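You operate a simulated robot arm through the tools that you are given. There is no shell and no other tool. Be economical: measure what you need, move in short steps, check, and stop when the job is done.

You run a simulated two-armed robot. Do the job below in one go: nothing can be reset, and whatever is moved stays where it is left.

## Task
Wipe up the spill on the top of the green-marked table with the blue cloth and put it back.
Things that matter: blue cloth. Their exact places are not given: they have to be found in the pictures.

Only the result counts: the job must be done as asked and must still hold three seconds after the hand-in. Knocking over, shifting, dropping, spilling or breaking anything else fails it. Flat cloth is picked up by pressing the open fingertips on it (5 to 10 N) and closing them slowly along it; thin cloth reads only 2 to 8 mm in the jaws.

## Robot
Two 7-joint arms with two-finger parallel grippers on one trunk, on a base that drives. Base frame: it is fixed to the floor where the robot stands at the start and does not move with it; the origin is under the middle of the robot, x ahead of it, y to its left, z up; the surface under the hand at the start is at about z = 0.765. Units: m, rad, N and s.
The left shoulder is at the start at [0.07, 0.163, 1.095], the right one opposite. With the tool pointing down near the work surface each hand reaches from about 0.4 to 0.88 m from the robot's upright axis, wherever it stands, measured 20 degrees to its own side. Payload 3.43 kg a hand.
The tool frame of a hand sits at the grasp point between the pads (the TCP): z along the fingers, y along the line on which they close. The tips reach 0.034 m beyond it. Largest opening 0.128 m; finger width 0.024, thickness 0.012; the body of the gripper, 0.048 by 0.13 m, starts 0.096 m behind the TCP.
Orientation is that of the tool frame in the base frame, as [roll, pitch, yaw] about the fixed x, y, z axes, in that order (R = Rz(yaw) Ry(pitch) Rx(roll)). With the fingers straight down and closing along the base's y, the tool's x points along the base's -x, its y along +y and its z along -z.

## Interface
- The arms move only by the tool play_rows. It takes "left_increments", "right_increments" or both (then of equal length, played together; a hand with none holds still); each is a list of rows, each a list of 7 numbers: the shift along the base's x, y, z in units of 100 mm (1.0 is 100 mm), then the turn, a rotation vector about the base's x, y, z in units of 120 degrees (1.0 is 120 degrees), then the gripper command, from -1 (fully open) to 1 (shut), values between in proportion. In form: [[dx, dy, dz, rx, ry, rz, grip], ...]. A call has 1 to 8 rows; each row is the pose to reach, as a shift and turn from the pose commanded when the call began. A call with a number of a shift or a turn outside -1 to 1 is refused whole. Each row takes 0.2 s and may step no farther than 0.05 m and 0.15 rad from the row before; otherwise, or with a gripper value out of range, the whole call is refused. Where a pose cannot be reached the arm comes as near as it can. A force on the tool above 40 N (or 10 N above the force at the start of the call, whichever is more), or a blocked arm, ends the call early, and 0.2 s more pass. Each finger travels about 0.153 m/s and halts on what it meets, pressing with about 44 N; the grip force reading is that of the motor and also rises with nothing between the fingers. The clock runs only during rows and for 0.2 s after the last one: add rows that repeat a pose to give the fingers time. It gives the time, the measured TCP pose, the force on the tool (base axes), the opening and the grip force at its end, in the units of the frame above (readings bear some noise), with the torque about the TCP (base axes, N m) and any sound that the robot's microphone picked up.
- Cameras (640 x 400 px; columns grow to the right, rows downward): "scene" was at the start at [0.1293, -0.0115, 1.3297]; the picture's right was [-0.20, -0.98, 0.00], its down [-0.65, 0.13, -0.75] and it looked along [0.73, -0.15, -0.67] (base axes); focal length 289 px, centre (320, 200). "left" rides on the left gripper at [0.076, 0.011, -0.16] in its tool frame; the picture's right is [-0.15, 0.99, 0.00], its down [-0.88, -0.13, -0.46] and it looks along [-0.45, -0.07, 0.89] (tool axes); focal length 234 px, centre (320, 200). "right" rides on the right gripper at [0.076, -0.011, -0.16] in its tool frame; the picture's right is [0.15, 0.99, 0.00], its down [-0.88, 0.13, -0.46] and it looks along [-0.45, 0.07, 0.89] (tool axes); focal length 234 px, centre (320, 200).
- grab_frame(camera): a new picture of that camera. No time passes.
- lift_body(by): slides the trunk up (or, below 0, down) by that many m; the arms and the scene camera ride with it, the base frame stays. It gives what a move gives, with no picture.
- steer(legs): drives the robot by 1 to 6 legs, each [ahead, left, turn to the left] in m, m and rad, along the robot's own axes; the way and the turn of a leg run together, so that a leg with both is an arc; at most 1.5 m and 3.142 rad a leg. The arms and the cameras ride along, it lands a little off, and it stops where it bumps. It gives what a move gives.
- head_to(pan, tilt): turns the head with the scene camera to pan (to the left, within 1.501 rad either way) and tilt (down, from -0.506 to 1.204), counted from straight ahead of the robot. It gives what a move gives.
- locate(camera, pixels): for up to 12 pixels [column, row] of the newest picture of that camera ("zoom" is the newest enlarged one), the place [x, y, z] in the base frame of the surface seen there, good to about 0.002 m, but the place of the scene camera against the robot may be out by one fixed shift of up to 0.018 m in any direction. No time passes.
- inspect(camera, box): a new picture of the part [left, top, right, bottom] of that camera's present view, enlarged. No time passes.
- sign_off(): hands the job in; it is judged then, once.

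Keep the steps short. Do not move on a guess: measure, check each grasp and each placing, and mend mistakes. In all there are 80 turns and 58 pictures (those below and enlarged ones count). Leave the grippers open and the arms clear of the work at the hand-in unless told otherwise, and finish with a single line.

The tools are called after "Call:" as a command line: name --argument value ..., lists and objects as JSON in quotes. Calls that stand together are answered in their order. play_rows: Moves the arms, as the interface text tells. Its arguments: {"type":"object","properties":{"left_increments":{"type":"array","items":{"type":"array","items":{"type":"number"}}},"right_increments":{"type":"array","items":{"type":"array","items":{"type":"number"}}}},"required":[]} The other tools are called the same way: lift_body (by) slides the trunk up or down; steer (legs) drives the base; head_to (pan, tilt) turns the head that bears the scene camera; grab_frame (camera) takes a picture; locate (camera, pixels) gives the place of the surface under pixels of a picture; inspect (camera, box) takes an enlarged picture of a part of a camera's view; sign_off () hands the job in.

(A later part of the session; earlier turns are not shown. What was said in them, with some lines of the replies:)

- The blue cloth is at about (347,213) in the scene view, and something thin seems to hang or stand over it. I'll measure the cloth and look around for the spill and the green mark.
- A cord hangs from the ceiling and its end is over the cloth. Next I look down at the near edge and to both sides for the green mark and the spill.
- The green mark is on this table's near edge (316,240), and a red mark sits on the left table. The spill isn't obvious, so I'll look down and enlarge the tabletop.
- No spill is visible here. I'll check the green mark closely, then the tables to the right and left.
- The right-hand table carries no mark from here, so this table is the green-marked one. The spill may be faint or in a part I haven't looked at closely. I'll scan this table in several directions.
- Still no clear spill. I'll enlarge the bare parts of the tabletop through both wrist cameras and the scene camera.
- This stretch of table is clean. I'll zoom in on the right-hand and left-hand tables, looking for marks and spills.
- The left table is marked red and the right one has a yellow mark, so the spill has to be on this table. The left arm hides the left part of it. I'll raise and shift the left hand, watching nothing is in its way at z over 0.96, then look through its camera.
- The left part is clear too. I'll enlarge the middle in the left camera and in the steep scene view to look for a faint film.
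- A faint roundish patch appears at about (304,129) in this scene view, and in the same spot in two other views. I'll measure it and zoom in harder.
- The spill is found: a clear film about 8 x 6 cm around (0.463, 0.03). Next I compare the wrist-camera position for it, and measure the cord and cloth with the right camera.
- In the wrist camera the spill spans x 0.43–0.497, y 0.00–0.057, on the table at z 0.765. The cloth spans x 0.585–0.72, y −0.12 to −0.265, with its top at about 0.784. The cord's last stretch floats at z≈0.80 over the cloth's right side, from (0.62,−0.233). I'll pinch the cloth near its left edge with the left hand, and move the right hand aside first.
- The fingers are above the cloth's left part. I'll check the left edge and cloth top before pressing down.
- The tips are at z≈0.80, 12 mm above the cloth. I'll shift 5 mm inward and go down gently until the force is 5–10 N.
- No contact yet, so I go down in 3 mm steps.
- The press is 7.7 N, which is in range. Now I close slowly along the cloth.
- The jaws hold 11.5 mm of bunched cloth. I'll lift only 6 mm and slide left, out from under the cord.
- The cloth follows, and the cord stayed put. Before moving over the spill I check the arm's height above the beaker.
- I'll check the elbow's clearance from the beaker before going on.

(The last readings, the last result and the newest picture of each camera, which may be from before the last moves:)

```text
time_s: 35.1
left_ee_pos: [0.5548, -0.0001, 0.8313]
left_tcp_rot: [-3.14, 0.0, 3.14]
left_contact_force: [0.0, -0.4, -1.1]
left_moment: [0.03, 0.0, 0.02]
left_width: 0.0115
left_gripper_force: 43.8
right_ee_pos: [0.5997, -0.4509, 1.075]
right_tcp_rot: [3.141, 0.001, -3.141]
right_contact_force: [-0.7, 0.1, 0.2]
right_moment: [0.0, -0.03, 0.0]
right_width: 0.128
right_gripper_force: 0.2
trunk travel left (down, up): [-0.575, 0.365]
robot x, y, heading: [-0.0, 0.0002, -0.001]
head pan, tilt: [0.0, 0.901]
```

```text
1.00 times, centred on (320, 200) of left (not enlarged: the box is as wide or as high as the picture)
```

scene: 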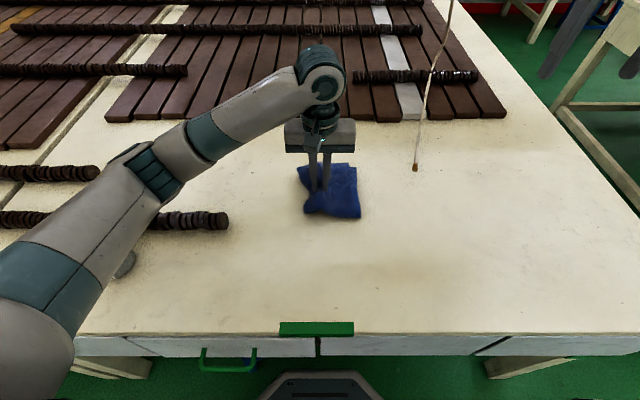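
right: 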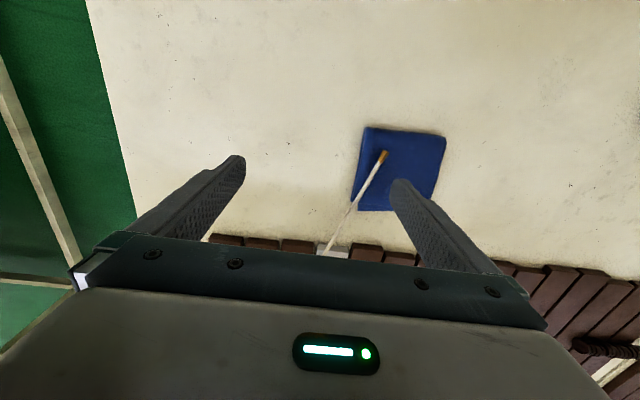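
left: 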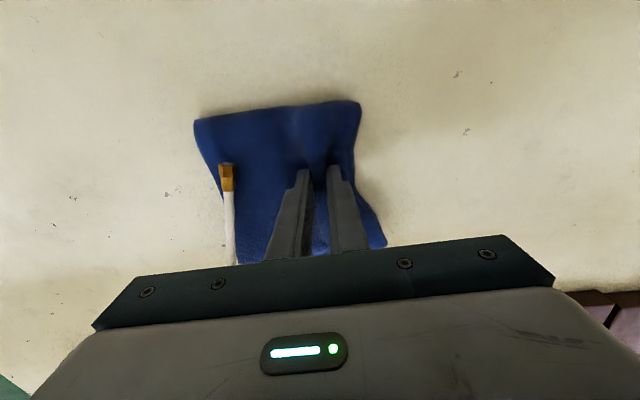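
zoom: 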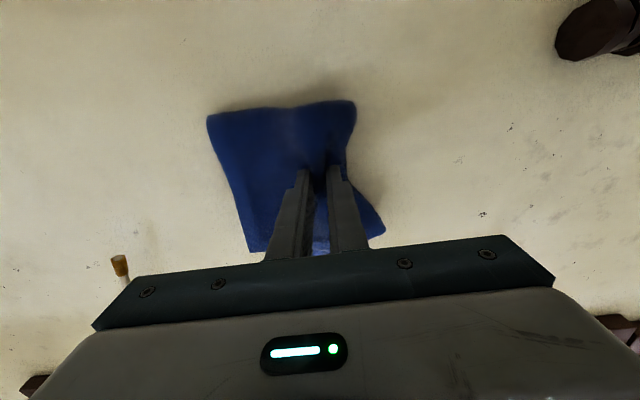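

The elbow would come close over the beaker. I'll raise the trunk in two small steps and lower the hand again after each, so the elbow rides higher while the cloth stays near the table.

Call:
lift_body --by 0.05

Call:
play_rows --left_increments '[[0, 0, -0.25, 0, 0, 0, 1], [0, 0, -0.5, 0, 0, 0, 1]]'

Call:
lift_body --by 0.05

Call:
play_rows --left_increments '[[0, 0, -0.25, 0, 0, 0, 1], [0, 0, -0.5, 0, 0, 0, 1]]'

Call:
lift_body --by 0.05

Call:
play_rows --left_increments '[[0, 0, -0.25, 0, 0, 0, 1], [0, 0, -0.5, 0, 0, 0, 1]]'

Call:
grab_frame --camera "scene"

```text
time_s: 36.0
left_ee_pos: [0.5564, 0.0001, 0.8822]
left_tcp_rot: [-3.14, 0.0, -3.139]
left_contact_force: [-0.3, -0.4, -0.5]
left_moment: [0.07, 0.02, 0.03]
left_width: 0.0115
left_gripper_force: 44.2
right_ee_pos: [0.5988, -0.4499, 1.1239]
right_tcp_rot: [-3.141, -0.001, -3.139]
right_contact_force: [0.1, 0.3, 0.9]
right_moment: [0.01, -0.01, 0.03]
right_width: 0.128
right_gripper_force: 0.1
trunk travel left (down, up): [-0.625, 0.315]
robot x, y, heading: [0.0004, 0.001, -0.003]
head pan, tilt: [0.0, 0.901]
```

```text
time_s: 36.6
left_ee_pos: [0.5556, -0.0002, 0.8309]
left_tcp_rot: [-3.141, 0.0, -3.14]
left_contact_force: [0.0, 0.4, -0.1]
left_moment: [0.07, -0.01, 0.02]
left_width: 0.0112
left_gripper_force: 44.2
right_ee_pos: [0.599, -0.4497, 1.1236]
right_tcp_rot: [-3.141, -0.001, 3.141]
right_contact_force: [-0.9, -0.4, 1.1]
right_moment: [0.01, -0.03, -0.01]
right_width: 0.1279
right_gripper_force: 0.1
trunk travel left (down, up): [-0.625, 0.315]
robot x, y, heading: [-0.0004, -0.0032, 0.003]
head pan, tilt: [0.0, 0.901]
```

```text
time_s: 37.5
left_ee_pos: [0.555, 0.001, 0.8819]
left_tcp_rot: [3.141, -0.001, -3.14]
left_contact_force: [0.9, -0.4, -0.6]
left_moment: [0.04, 0.02, 0.02]
left_width: 0.0114
left_gripper_force: 43.9
right_ee_pos: [0.5989, -0.4509, 1.1731]
right_tcp_rot: [-3.141, -0.001, -3.14]
right_contact_force: [0.2, 0.2, -0.5]
right_moment: [-0.01, 0.01, -0.01]
right_width: 0.1278
right_gripper_force: 0.0
trunk travel left (down, up): [-0.675, 0.265]
robot x, y, heading: [0.0012, 0.002, -0.004]
head pan, tilt: [0.0, 0.901]
```

```text
time_s: 38.1
left_ee_pos: [0.5562, 0.0007, 0.8319]
left_tcp_rot: [-3.14, 0.0, -3.14]
left_contact_force: [0.4, -0.5, -0.1]
left_moment: [0.04, -0.02, 0.05]
left_width: 0.0117
left_gripper_force: 44.3
right_ee_pos: [0.5997, -0.4512, 1.1737]
right_tcp_rot: [3.14, 0.002, 3.14]
right_contact_force: [-0.3, 0.4, 0.0]
right_moment: [-0.01, -0.04, 0.02]
right_width: 0.1278
right_gripper_force: 0.0
trunk travel left (down, up): [-0.675, 0.265]
robot x, y, heading: [-0.0036, -0.0037, 0.002]
head pan, tilt: [0.0, 0.901]
```

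```text
time_s: 39.0
left_ee_pos: [0.5563, 0.0009, 0.881]
left_tcp_rot: [-3.14, -0.001, -3.139]
left_contact_force: [-0.7, -0.5, -0.4]
left_moment: [0.04, 0.01, 0.04]
left_width: 0.0116
left_gripper_force: 43.6
right_ee_pos: [0.5994, -0.4517, 1.2233]
right_tcp_rot: [3.141, 0.0, -3.141]
right_contact_force: [-0.9, 0.7, 0.5]
right_moment: [0.04, 0.01, -0.02]
right_width: 0.1279
right_gripper_force: 0.1
trunk travel left (down, up): [-0.725, 0.215]
robot x, y, heading: [-0.0009, 0.0003, -0.0]
head pan, tilt: [0.0, 0.901]
```

```text
time_s: 39.6
left_ee_pos: [0.5563, 0.0005, 0.8311]
left_tcp_rot: [-3.142, 0.0, 3.14]
left_contact_force: [-0.1, 0.0, -0.3]
left_moment: [0.07, 0.03, 0.02]
left_width: 0.0115
left_gripper_force: 43.9
right_ee_pos: [0.5997, -0.4513, 1.2232]
right_tcp_rot: [-3.141, -0.001, -3.141]
right_contact_force: [0.4, -0.4, 0.4]
right_moment: [0.0, 0.02, -0.06]
right_width: 0.128
right_gripper_force: 0.1
trunk travel left (down, up): [-0.725, 0.215]
robot x, y, heading: [0.0017, -0.0001, -0.004]
head pan, tilt: [0.0, 0.901]
```

```text
23 pictures are left
```

scene: 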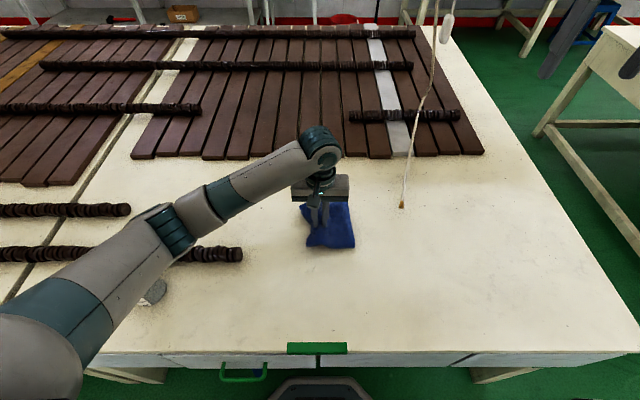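

The elbow is now well above everything. I'll move over the far side of the spill and lower until there's light pressure.

Call:
play_rows --left_increments '[[-0.3, 0.2, 0, 0, 0, 0, 1], [-0.5, 0.35, 0, 0, 0, 0, 1], [-0.5, 0.35, -0.08, 0, 0, 0, 1], [-0.5, 0.35, -0.14, 0, 0, 0, 1]]'

Call:
play_rows --left_increments '[[0, 0, -0.03, 0, 0, 0, 1], [0, 0, -0.05, 0, 0, 0, 1]]'

```text
time_s: 40.6
left_ee_pos: [0.5053, 0.0352, 0.8189]
left_tcp_rot: [3.141, -0.001, -3.141]
left_contact_force: [0.6, 0.2, 2.3]
left_moment: [0.08, -0.06, -0.04]
left_width: 0.0115
left_gripper_force: 43.5
right_ee_pos: [0.5993, -0.4504, 1.2241]
right_tcp_rot: [-3.141, 0.0, 3.14]
right_contact_force: [0.5, -1.4, -1.4]
right_moment: [-0.02, -0.01, 0.01]
right_width: 0.1278
right_gripper_force: 0.0
trunk travel left (down, up): [-0.725, 0.215]
robot x, y, heading: [0.0001, 0.0016, -0.001]
head pan, tilt: [0.0, 0.901]
```

```text
time_s: 41.2
left_ee_pos: [0.5059, 0.0345, 0.813]
left_tcp_rot: [3.141, 0.003, -3.141]
left_contact_force: [1.6, -0.1, 7.8]
left_moment: [0.09, -0.04, 0.01]
left_width: 0.0114
left_gripper_force: 43.9
right_ee_pos: [0.599, -0.4511, 1.2243]
right_tcp_rot: [3.14, 0.0, 3.14]
right_contact_force: [-0.7, -0.9, -0.1]
right_moment: [-0.01, -0.01, 0.02]
right_width: 0.1281
right_gripper_force: 0.0
trunk travel left (down, up): [-0.725, 0.215]
robot x, y, heading: [0.001, 0.0013, -0.001]
head pan, tilt: [0.0, 0.901]
```

I'm pressing at 7.8 N. Next I wipe back and forth across the spill in strokes along x, shifting sideways between them.

Call:
play_rows --left_increments '[[-0.25, 0, 0, 0, 0, 0, 1], [-0.5, 0, 0, 0, 0, 0, 1], [-0.75, 0, 0, 0, 0, 0, 1], [-0.85, 0.2, 0, 0, 0, 0, 1], [-0.6, 0.25, 0, 0, 0, 0, 1], [-0.35, 0.25, 0, 0, 0, 0, 1], [-0.1, 0.25, 0, 0, 0, 0, 1], [0, 0.1, 0, 0, 0, 0, 1]]'

Call:
play_rows --left_increments '[[0, -0.3, 0, 0, 0, 0, 1], [-0.25, -0.35, 0, 0, 0, 0, 1], [-0.5, -0.35, 0, 0, 0, 0, 1], [-0.8, -0.35, 0, 0, 0, 0, 1], [-0.85, -0.1, 0, 0, 0, 0, 1], [-0.6, -0.1, 0, 0, 0, 0, 1], [-0.3, -0.1, 0, 0, 0, 0, 1], [0, -0.1, 0, 0, 0, 0, 1]]'

Call:
play_rows --left_increments '[[0, 0, 0.15, 0, 0, 0, 1], [0.3, -0.2, 0.15, 0, 0, 0, 1], [0.6, -0.4, 0.15, 0, 0, 0, 1], [0.8, -0.6, 0.15, 0, 0, 0, 1]]'

Call:
head_to --pan 0.0 --tilt 1.15

Call:
grab_frame --camera "scene"

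```text
time_s: 43.0
left_ee_pos: [0.5066, 0.0444, 0.8135]
left_tcp_rot: [3.141, -0.001, -3.139]
left_contact_force: [-0.6, 3.6, 8.0]
left_moment: [0.19, 0.05, 0.0]
left_width: 0.0114
left_gripper_force: 44.0
right_ee_pos: [0.5986, -0.4519, 1.2233]
right_tcp_rot: [-3.141, -0.002, -3.141]
right_contact_force: [0.0, -0.1, 0.0]
right_moment: [0.02, 0.01, -0.03]
right_width: 0.128
right_gripper_force: 0.1
trunk travel left (down, up): [-0.725, 0.215]
robot x, y, heading: [0.0022, 0.0033, 0.002]
head pan, tilt: [0.0, 0.901]
```

```text
time_s: 44.8
left_ee_pos: [0.5054, 0.0366, 0.8134]
left_tcp_rot: [-3.141, -0.002, -3.14]
left_contact_force: [-4.1, -0.4, 12.4]
left_moment: [0.07, 0.23, -0.01]
left_width: 0.0113
left_gripper_force: 43.9
right_ee_pos: [0.5979, -0.4506, 1.2254]
right_tcp_rot: [3.141, 0.0, 3.141]
right_contact_force: [0.0, 0.6, -0.6]
right_moment: [0.01, 0.02, 0.0]
right_width: 0.128
right_gripper_force: 0.1
trunk travel left (down, up): [-0.725, 0.215]
robot x, y, heading: [-0.0016, 0.0001, -0.004]
head pan, tilt: [0.0, 0.901]
```

```text
time_s: 45.8
left_ee_pos: [0.5865, -0.0254, 0.8273]
left_tcp_rot: [3.141, 0.0, -3.141]
left_contact_force: [0.3, -0.1, -0.2]
left_moment: [0.07, 0.01, 0.02]
left_width: 0.0114
left_gripper_force: 44.0
right_ee_pos: [0.5996, -0.4512, 1.2229]
right_tcp_rot: [3.141, 0.0, -3.141]
right_contact_force: [-0.2, -0.8, -0.7]
right_moment: [0.02, 0.0, -0.02]
right_width: 0.1278
right_gripper_force: 0.0
trunk travel left (down, up): [-0.725, 0.215]
robot x, y, heading: [0.0003, -0.0026, 0.001]
head pan, tilt: [0.0, 0.901]
```

```text
time_s: 46.6
left_ee_pos: [0.5858, -0.0241, 0.8269]
left_tcp_rot: [-3.141, 0.001, 3.141]
left_contact_force: [0.0, 0.0, -0.6]
left_moment: [0.04, 0.01, -0.04]
left_width: 0.0112
left_gripper_force: 44.4
right_ee_pos: [0.5994, -0.4514, 1.2229]
right_tcp_rot: [-3.141, -0.003, 3.141]
right_contact_force: [0.6, -0.1, 0.3]
right_moment: [0.01, -0.02, -0.02]
right_width: 0.1279
right_gripper_force: 0.1
trunk travel left (down, up): [-0.725, 0.215]
robot x, y, heading: [-0.0002, 0.0018, -0.003]
head pan, tilt: [0.0, 1.15]
```

```text
22 pictures are left
```

scene: 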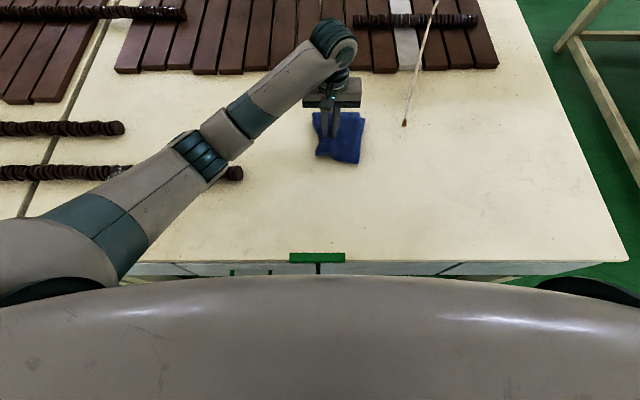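

Now I find where the spill area sits in this picture and zoom in.

Call:
locate --camera "scene" --pixels '[[305, 175], [305, 195], [290, 185], [315, 185]]'

Call:
inspect --camera "scene" --box '[256, 154, 352, 214]'

Call:
locate --camera "zoom" --pixels '[[160, 100], [480, 100], [320, 200], [160, 300], [480, 300]]'

Call:
inspect --camera "left" --box '[240, 0, 560, 200]'

```text
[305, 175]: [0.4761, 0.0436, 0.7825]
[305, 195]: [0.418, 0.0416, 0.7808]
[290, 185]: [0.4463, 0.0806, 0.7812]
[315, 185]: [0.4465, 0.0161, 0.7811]
```

```text
6.67 times, centred on (304, 184) of scene
```

zoom: 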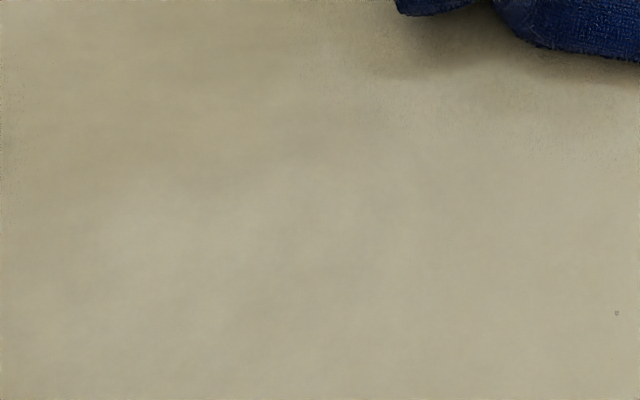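

```text
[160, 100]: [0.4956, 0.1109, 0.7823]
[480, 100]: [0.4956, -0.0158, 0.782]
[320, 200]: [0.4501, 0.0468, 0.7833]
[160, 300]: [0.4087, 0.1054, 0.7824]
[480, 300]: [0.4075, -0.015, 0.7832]
```

```text
2.00 times, centred on (400, 100) of left
```

zoom: 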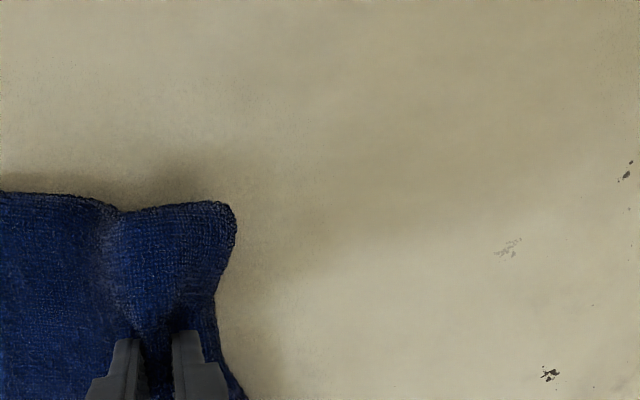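

The dotted outline is gone and the area is clean. Now I take the cloth back: first to (0.645,−0.06), then slide it low to the right under the cord to the original pinch spot.

Call:
play_rows --left_increments '[[0.2, -0.1, 0, 0, 0, 0, 1], [0.4, -0.2, 0, 0, 0, 0, 1], [0.59, -0.35, -0.04, 0, 0, 0, 1], [0.59, -0.35, -0.07, 0, 0, 0, 1]]'

Call:
grab_frame --camera "left"

Call:
locate --camera "left" --pixels '[[200, 120], [215, 150], [230, 190], [245, 240], [352, 105], [280, 115], [370, 210], [260, 200], [240, 140]]'

```text
time_s: 47.6
left_ee_pos: [0.6446, -0.0588, 0.82]
left_tcp_rot: [3.141, -0.002, -3.14]
left_contact_force: [0.0, 0.7, -0.1]
left_moment: [0.07, -0.03, -0.04]
left_width: 0.0114
left_gripper_force: 44.1
right_ee_pos: [0.5982, -0.4507, 1.2243]
right_tcp_rot: [3.141, 0.0, 3.14]
right_contact_force: [0.1, 0.5, -0.7]
right_moment: [-0.01, 0.02, -0.02]
right_width: 0.1283
right_gripper_force: 0.1
trunk travel left (down, up): [-0.725, 0.215]
robot x, y, heading: [0.0016, -0.0027, -0.0]
head pan, tilt: [0.0, 1.15]
```

```text
19 pictures are left
```

left: 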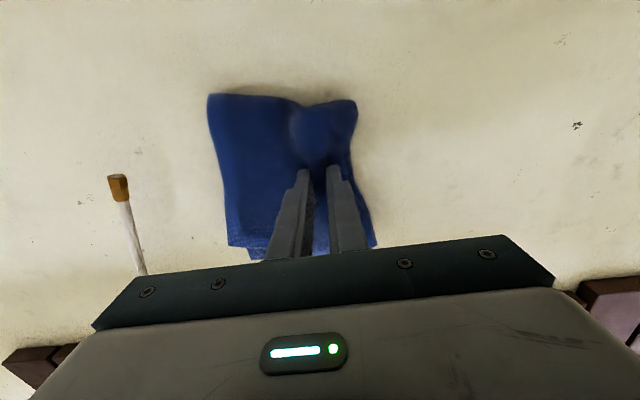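

```text
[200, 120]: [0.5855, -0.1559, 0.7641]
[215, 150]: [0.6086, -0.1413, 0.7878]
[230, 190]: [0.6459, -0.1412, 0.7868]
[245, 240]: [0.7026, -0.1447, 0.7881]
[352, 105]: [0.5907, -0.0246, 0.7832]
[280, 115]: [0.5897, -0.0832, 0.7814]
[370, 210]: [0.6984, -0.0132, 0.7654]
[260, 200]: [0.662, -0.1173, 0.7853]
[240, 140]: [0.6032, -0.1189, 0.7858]
```

The cloth is intact, with its top at 0.788, just below the cord. I'll slide it right by about 0.105 m.

Call:
play_rows --left_increments '[[0, -0.2, 0, 0, 0, 0, 1], [0, -0.4, 0, 0, 0, 0, 1], [0, -0.6, -0.02, 0, 0, 0, 1], [0, -0.8, -0.03, 0, 0, 0, 1], [0, -0.95, -0.04, 0, 0, 0, 1], [0, -1.0, -0.05, 0, 0, 0, 1]]'

Call:
play_rows --left_increments '[[0, -0.07, -0.02, 0, 0, 0, 1], [0, -0.07, -0.02, 0, 0, 0, 1]]'

Call:
grab_frame --camera "left"

Call:
locate --camera "left" --pixels '[[210, 98], [215, 120], [235, 190], [352, 105], [280, 115], [355, 150], [228, 170], [230, 200], [238, 240]]'

```text
time_s: 49.0
left_ee_pos: [0.6448, -0.161, 0.8161]
left_tcp_rot: [3.141, 0.0, 3.141]
left_contact_force: [0.3, 1.8, 3.6]
left_moment: [0.09, 0.04, 0.01]
left_width: 0.0115
left_gripper_force: 43.7
right_ee_pos: [0.5988, -0.4504, 1.2242]
right_tcp_rot: [3.141, -0.001, -3.141]
right_contact_force: [-0.5, 0.3, -0.4]
right_moment: [0.03, 0.01, 0.0]
right_width: 0.128
right_gripper_force: 0.1
trunk travel left (down, up): [-0.725, 0.215]
robot x, y, heading: [0.0015, -0.0029, -0.003]
head pan, tilt: [0.0, 1.15]
```

```text
time_s: 49.6
left_ee_pos: [0.6458, -0.1665, 0.8137]
left_tcp_rot: [3.14, 0.0, -3.14]
left_contact_force: [1.0, 1.8, 5.4]
left_moment: [0.12, 0.04, -0.02]
left_width: 0.0115
left_gripper_force: 44.1
right_ee_pos: [0.5988, -0.4503, 1.2251]
right_tcp_rot: [3.141, 0.001, 3.141]
right_contact_force: [0.5, 0.5, -0.6]
right_moment: [-0.02, 0.02, 0.0]
right_width: 0.1281
right_gripper_force: 0.2
trunk travel left (down, up): [-0.725, 0.215]
robot x, y, heading: [-0.0007, 0.0021, -0.0]
head pan, tilt: [0.0, 1.15]
```

```text
18 pictures are left
```

left: 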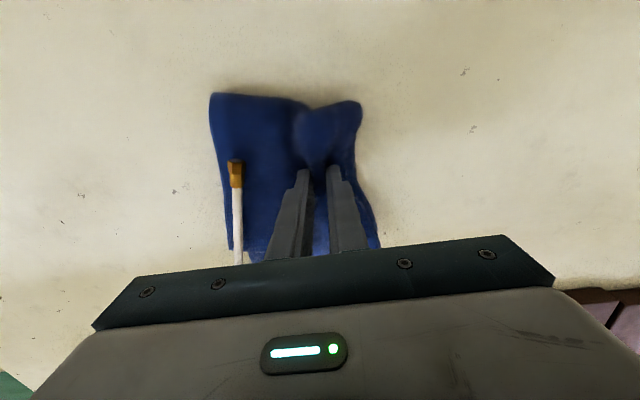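

```text
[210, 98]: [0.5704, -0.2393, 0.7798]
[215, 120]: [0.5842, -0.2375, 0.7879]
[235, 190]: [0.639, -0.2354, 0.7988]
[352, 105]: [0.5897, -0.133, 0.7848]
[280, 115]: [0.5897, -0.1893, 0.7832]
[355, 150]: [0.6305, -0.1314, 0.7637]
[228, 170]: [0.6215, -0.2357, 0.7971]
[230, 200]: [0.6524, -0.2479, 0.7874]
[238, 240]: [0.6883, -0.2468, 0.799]
```

The cloth is back under the cord at its old place, within 1–2 cm. I'll open slowly while pressing, so the bunch spreads out, then lift.

Call:
play_rows --left_increments '[[0, 0, 0, 0, 0, 0, 0.8], [0, 0, 0, 0, 0, 0, 0.65], [0, 0, 0, 0, 0, 0, 0.5], [0, 0, 0, 0, 0, 0, 0.35], [0, 0, 0, 0, 0, 0, 0.22], [0, 0, 0, 0, 0, 0, 0.22]]'

Call:
play_rows --left_increments '[[0, 0, 0.1, 0, 0, 0, 0.22], [0, 0, 0.3, 0, 0, 0, 0.22], [0, 0, 0.6, 0, 0, 0, 0.22], [0, 0, 1.0, 0, 0, 0, 0.22]]'

Call:
grab_frame --camera "left"

```text
time_s: 51.0
left_ee_pos: [0.6448, -0.1677, 0.8137]
left_tcp_rot: [3.141, -0.001, -3.14]
left_contact_force: [0.6, 0.8, 3.0]
left_moment: [0.0, 0.02, 0.0]
left_width: 0.0488
left_gripper_force: 0.0
right_ee_pos: [0.5989, -0.4514, 1.2235]
right_tcp_rot: [3.14, -0.001, 3.141]
right_contact_force: [0.0, 0.5, -0.4]
right_moment: [-0.05, -0.05, 0.06]
right_width: 0.1279
right_gripper_force: 0.1
trunk travel left (down, up): [-0.725, 0.215]
robot x, y, heading: [0.0024, -0.0012, -0.002]
head pan, tilt: [0.0, 1.15]
```

```text
time_s: 52.0
left_ee_pos: [0.6486, -0.1593, 0.9107]
left_tcp_rot: [3.136, 0.0, -3.131]
left_contact_force: [0.1, 0.3, 0.8]
left_moment: [0.0, -0.03, -0.02]
left_width: 0.0501
left_gripper_force: 0.1
right_ee_pos: [0.599, -0.4517, 1.2246]
right_tcp_rot: [-3.14, 0.0, -3.141]
right_contact_force: [-0.6, -1.0, -1.1]
right_moment: [0.0, -0.02, 0.0]
right_width: 0.128
right_gripper_force: 0.0
trunk travel left (down, up): [-0.725, 0.215]
robot x, y, heading: [0.0005, -0.0024, -0.001]
head pan, tilt: [0.0, 1.15]
```

```text
17 pictures are left
```

left: 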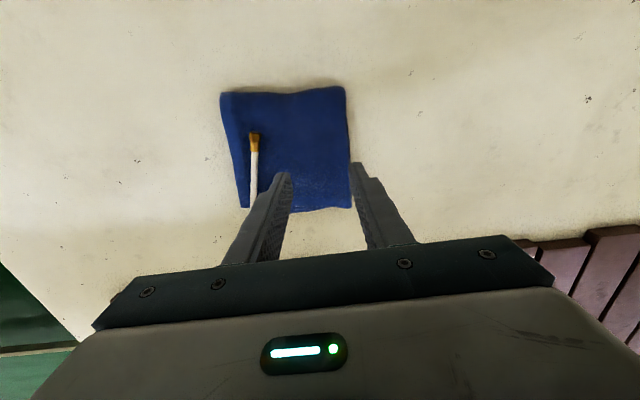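

The cloth lies flat almost exactly as before. I'll check its corners, then withdraw the left hand up and to the left, opening it.

Call:
locate --camera "left" --pixels '[[222, 94], [342, 89], [348, 155], [240, 200], [345, 205], [300, 130]]'

Call:
play_rows --left_increments '[[0, 0.3, 0.1, 0, 0, 0, 0.22], [0, 0.7, 0.2, 0, 0, 0, 0.0], [-0.1, 1.0, 0.3, 0, 0, 0, -0.5]]'

Call:
play_rows --left_increments '[[-0.1, 0.4, 0.1, 0, 0, 0, -1], [-0.2, 0.8, 0.2, 0, 0, 0, -1], [-0.3, 1.0, 0.3, 0, 0, 0, -1]]'

Call:
play_rows --left_increments '[[0, 0.4, 0.1, 0, 0, 0, -1], [0, 0.8, 0.2, 0, 0, 0, -1], [0, 1.0, 0.3, 0, 0, 0, -1]]'

Call:
head_to --pan 0.0 --tilt 0.95

Call:
grab_frame --camera "scene"

Call:
inspect --camera "left" --box '[60, 0, 380, 200]'

```text
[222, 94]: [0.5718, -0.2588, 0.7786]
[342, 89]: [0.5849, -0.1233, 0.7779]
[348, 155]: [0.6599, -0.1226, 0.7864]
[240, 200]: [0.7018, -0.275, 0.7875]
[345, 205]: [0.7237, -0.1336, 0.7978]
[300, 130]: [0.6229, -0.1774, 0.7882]
```

```text
time_s: 52.8
left_ee_pos: [0.6334, -0.0676, 0.9451]
left_tcp_rot: [3.141, -0.001, -3.141]
left_contact_force: [0.1, -0.2, -0.5]
left_moment: [0.03, -0.03, 0.01]
left_width: 0.0961
left_gripper_force: 0.1
right_ee_pos: [0.5991, -0.4493, 1.2231]
right_tcp_rot: [3.14, 0.001, -3.141]
right_contact_force: [0.6, -0.6, 1.0]
right_moment: [-0.02, 0.02, 0.03]
right_width: 0.1279
right_gripper_force: 0.0
trunk travel left (down, up): [-0.725, 0.215]
robot x, y, heading: [0.0011, -0.0004, -0.004]
head pan, tilt: [0.0, 1.15]
```

```text
time_s: 53.6
left_ee_pos: [0.6044, 0.0333, 0.9744]
left_tcp_rot: [3.141, -0.001, -3.142]
left_contact_force: [-0.1, 0.4, -0.4]
left_moment: [0.01, -0.02, 0.0]
left_width: 0.1281
left_gripper_force: 0.1
right_ee_pos: [0.5988, -0.4514, 1.2235]
right_tcp_rot: [-3.141, 0.001, 3.141]
right_contact_force: [-0.2, 0.3, -0.2]
right_moment: [0.02, 0.0, 0.03]
right_width: 0.128
right_gripper_force: 0.0
trunk travel left (down, up): [-0.725, 0.215]
robot x, y, heading: [-0.0024, 0.0017, 0.003]
head pan, tilt: [0.0, 1.15]
```

```text
time_s: 54.4
left_ee_pos: [0.6043, 0.1328, 1.0033]
left_tcp_rot: [-3.14, -0.001, -3.141]
left_contact_force: [-0.5, 0.1, 0.2]
left_moment: [0.01, 0.02, 0.0]
left_width: 0.1282
left_gripper_force: 0.0
right_ee_pos: [0.5976, -0.4506, 1.224]
right_tcp_rot: [-3.141, 0.0, -3.141]
right_contact_force: [1.0, -0.8, 0.5]
right_moment: [-0.01, 0.02, 0.0]
right_width: 0.128
right_gripper_force: 0.0
trunk travel left (down, up): [-0.725, 0.215]
robot x, y, heading: [0.0009, -0.0018, 0.0]
head pan, tilt: [0.0, 1.15]
```

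```text
time_s: 55.1
left_ee_pos: [0.6052, 0.1334, 1.0036]
left_tcp_rot: [3.141, -0.001, -3.139]
left_contact_force: [0.0, -0.4, 0.3]
left_moment: [0.03, -0.05, -0.02]
left_width: 0.1282
left_gripper_force: 0.0
right_ee_pos: [0.599, -0.4519, 1.2228]
right_tcp_rot: [3.141, -0.001, -3.141]
right_contact_force: [0.3, -0.2, -0.2]
right_moment: [0.05, 0.04, 0.0]
right_width: 0.1279
right_gripper_force: 0.0
trunk travel left (down, up): [-0.725, 0.215]
robot x, y, heading: [-0.0019, -0.001, -0.001]
head pan, tilt: [0.0, 0.949]
```

```text
16 pictures are left
```

scene: 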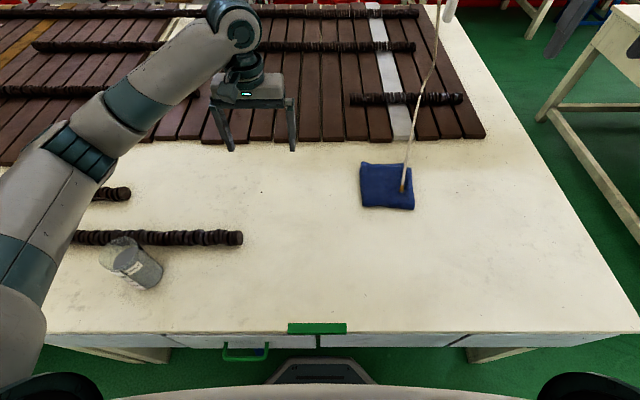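

```text
2.00 times, centred on (220, 100) of left
```

zoom: 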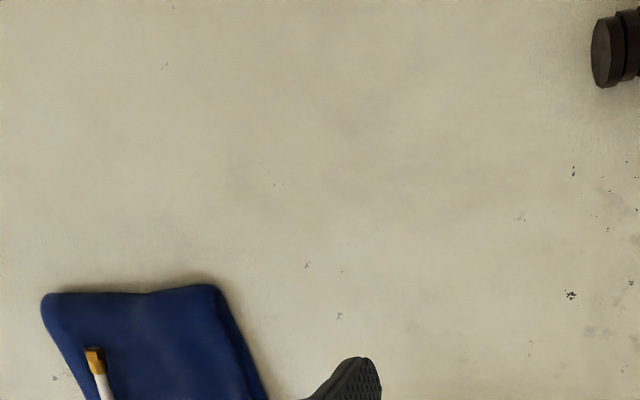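

The cloth is back within about 1 cm, and the beaker and cord are undisturbed. One last zoom on the spill area, roughly (310,260).

Call:
inspect --camera "scene" --box '[250, 210, 370, 285]'

Call:
locate --camera "zoom" --pixels '[[320, 200], [320, 300]]'

```text
5.33 times, centred on (310, 248) of scene
```

zoom: 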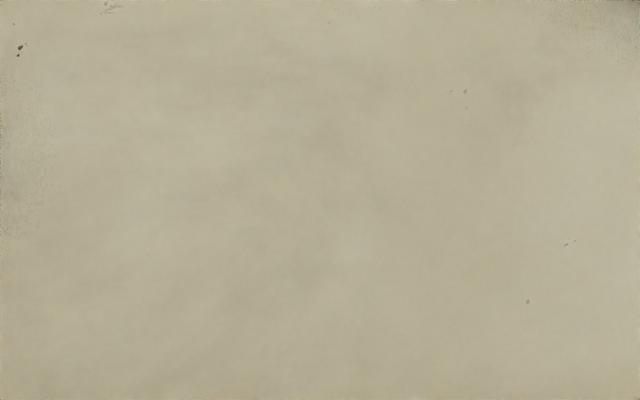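

```text
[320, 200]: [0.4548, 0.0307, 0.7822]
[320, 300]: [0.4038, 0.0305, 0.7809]
```

The spill is gone around (0.455, 0.03), the cloth is back, and the grippers are open and clear, so I hand in.

Call:
sign_off

```text
The job is handed in.
```

The spill on the green-marked table is wiped up, and the blue cloth is back within about 1 cm of its original place; nothing else was moved.
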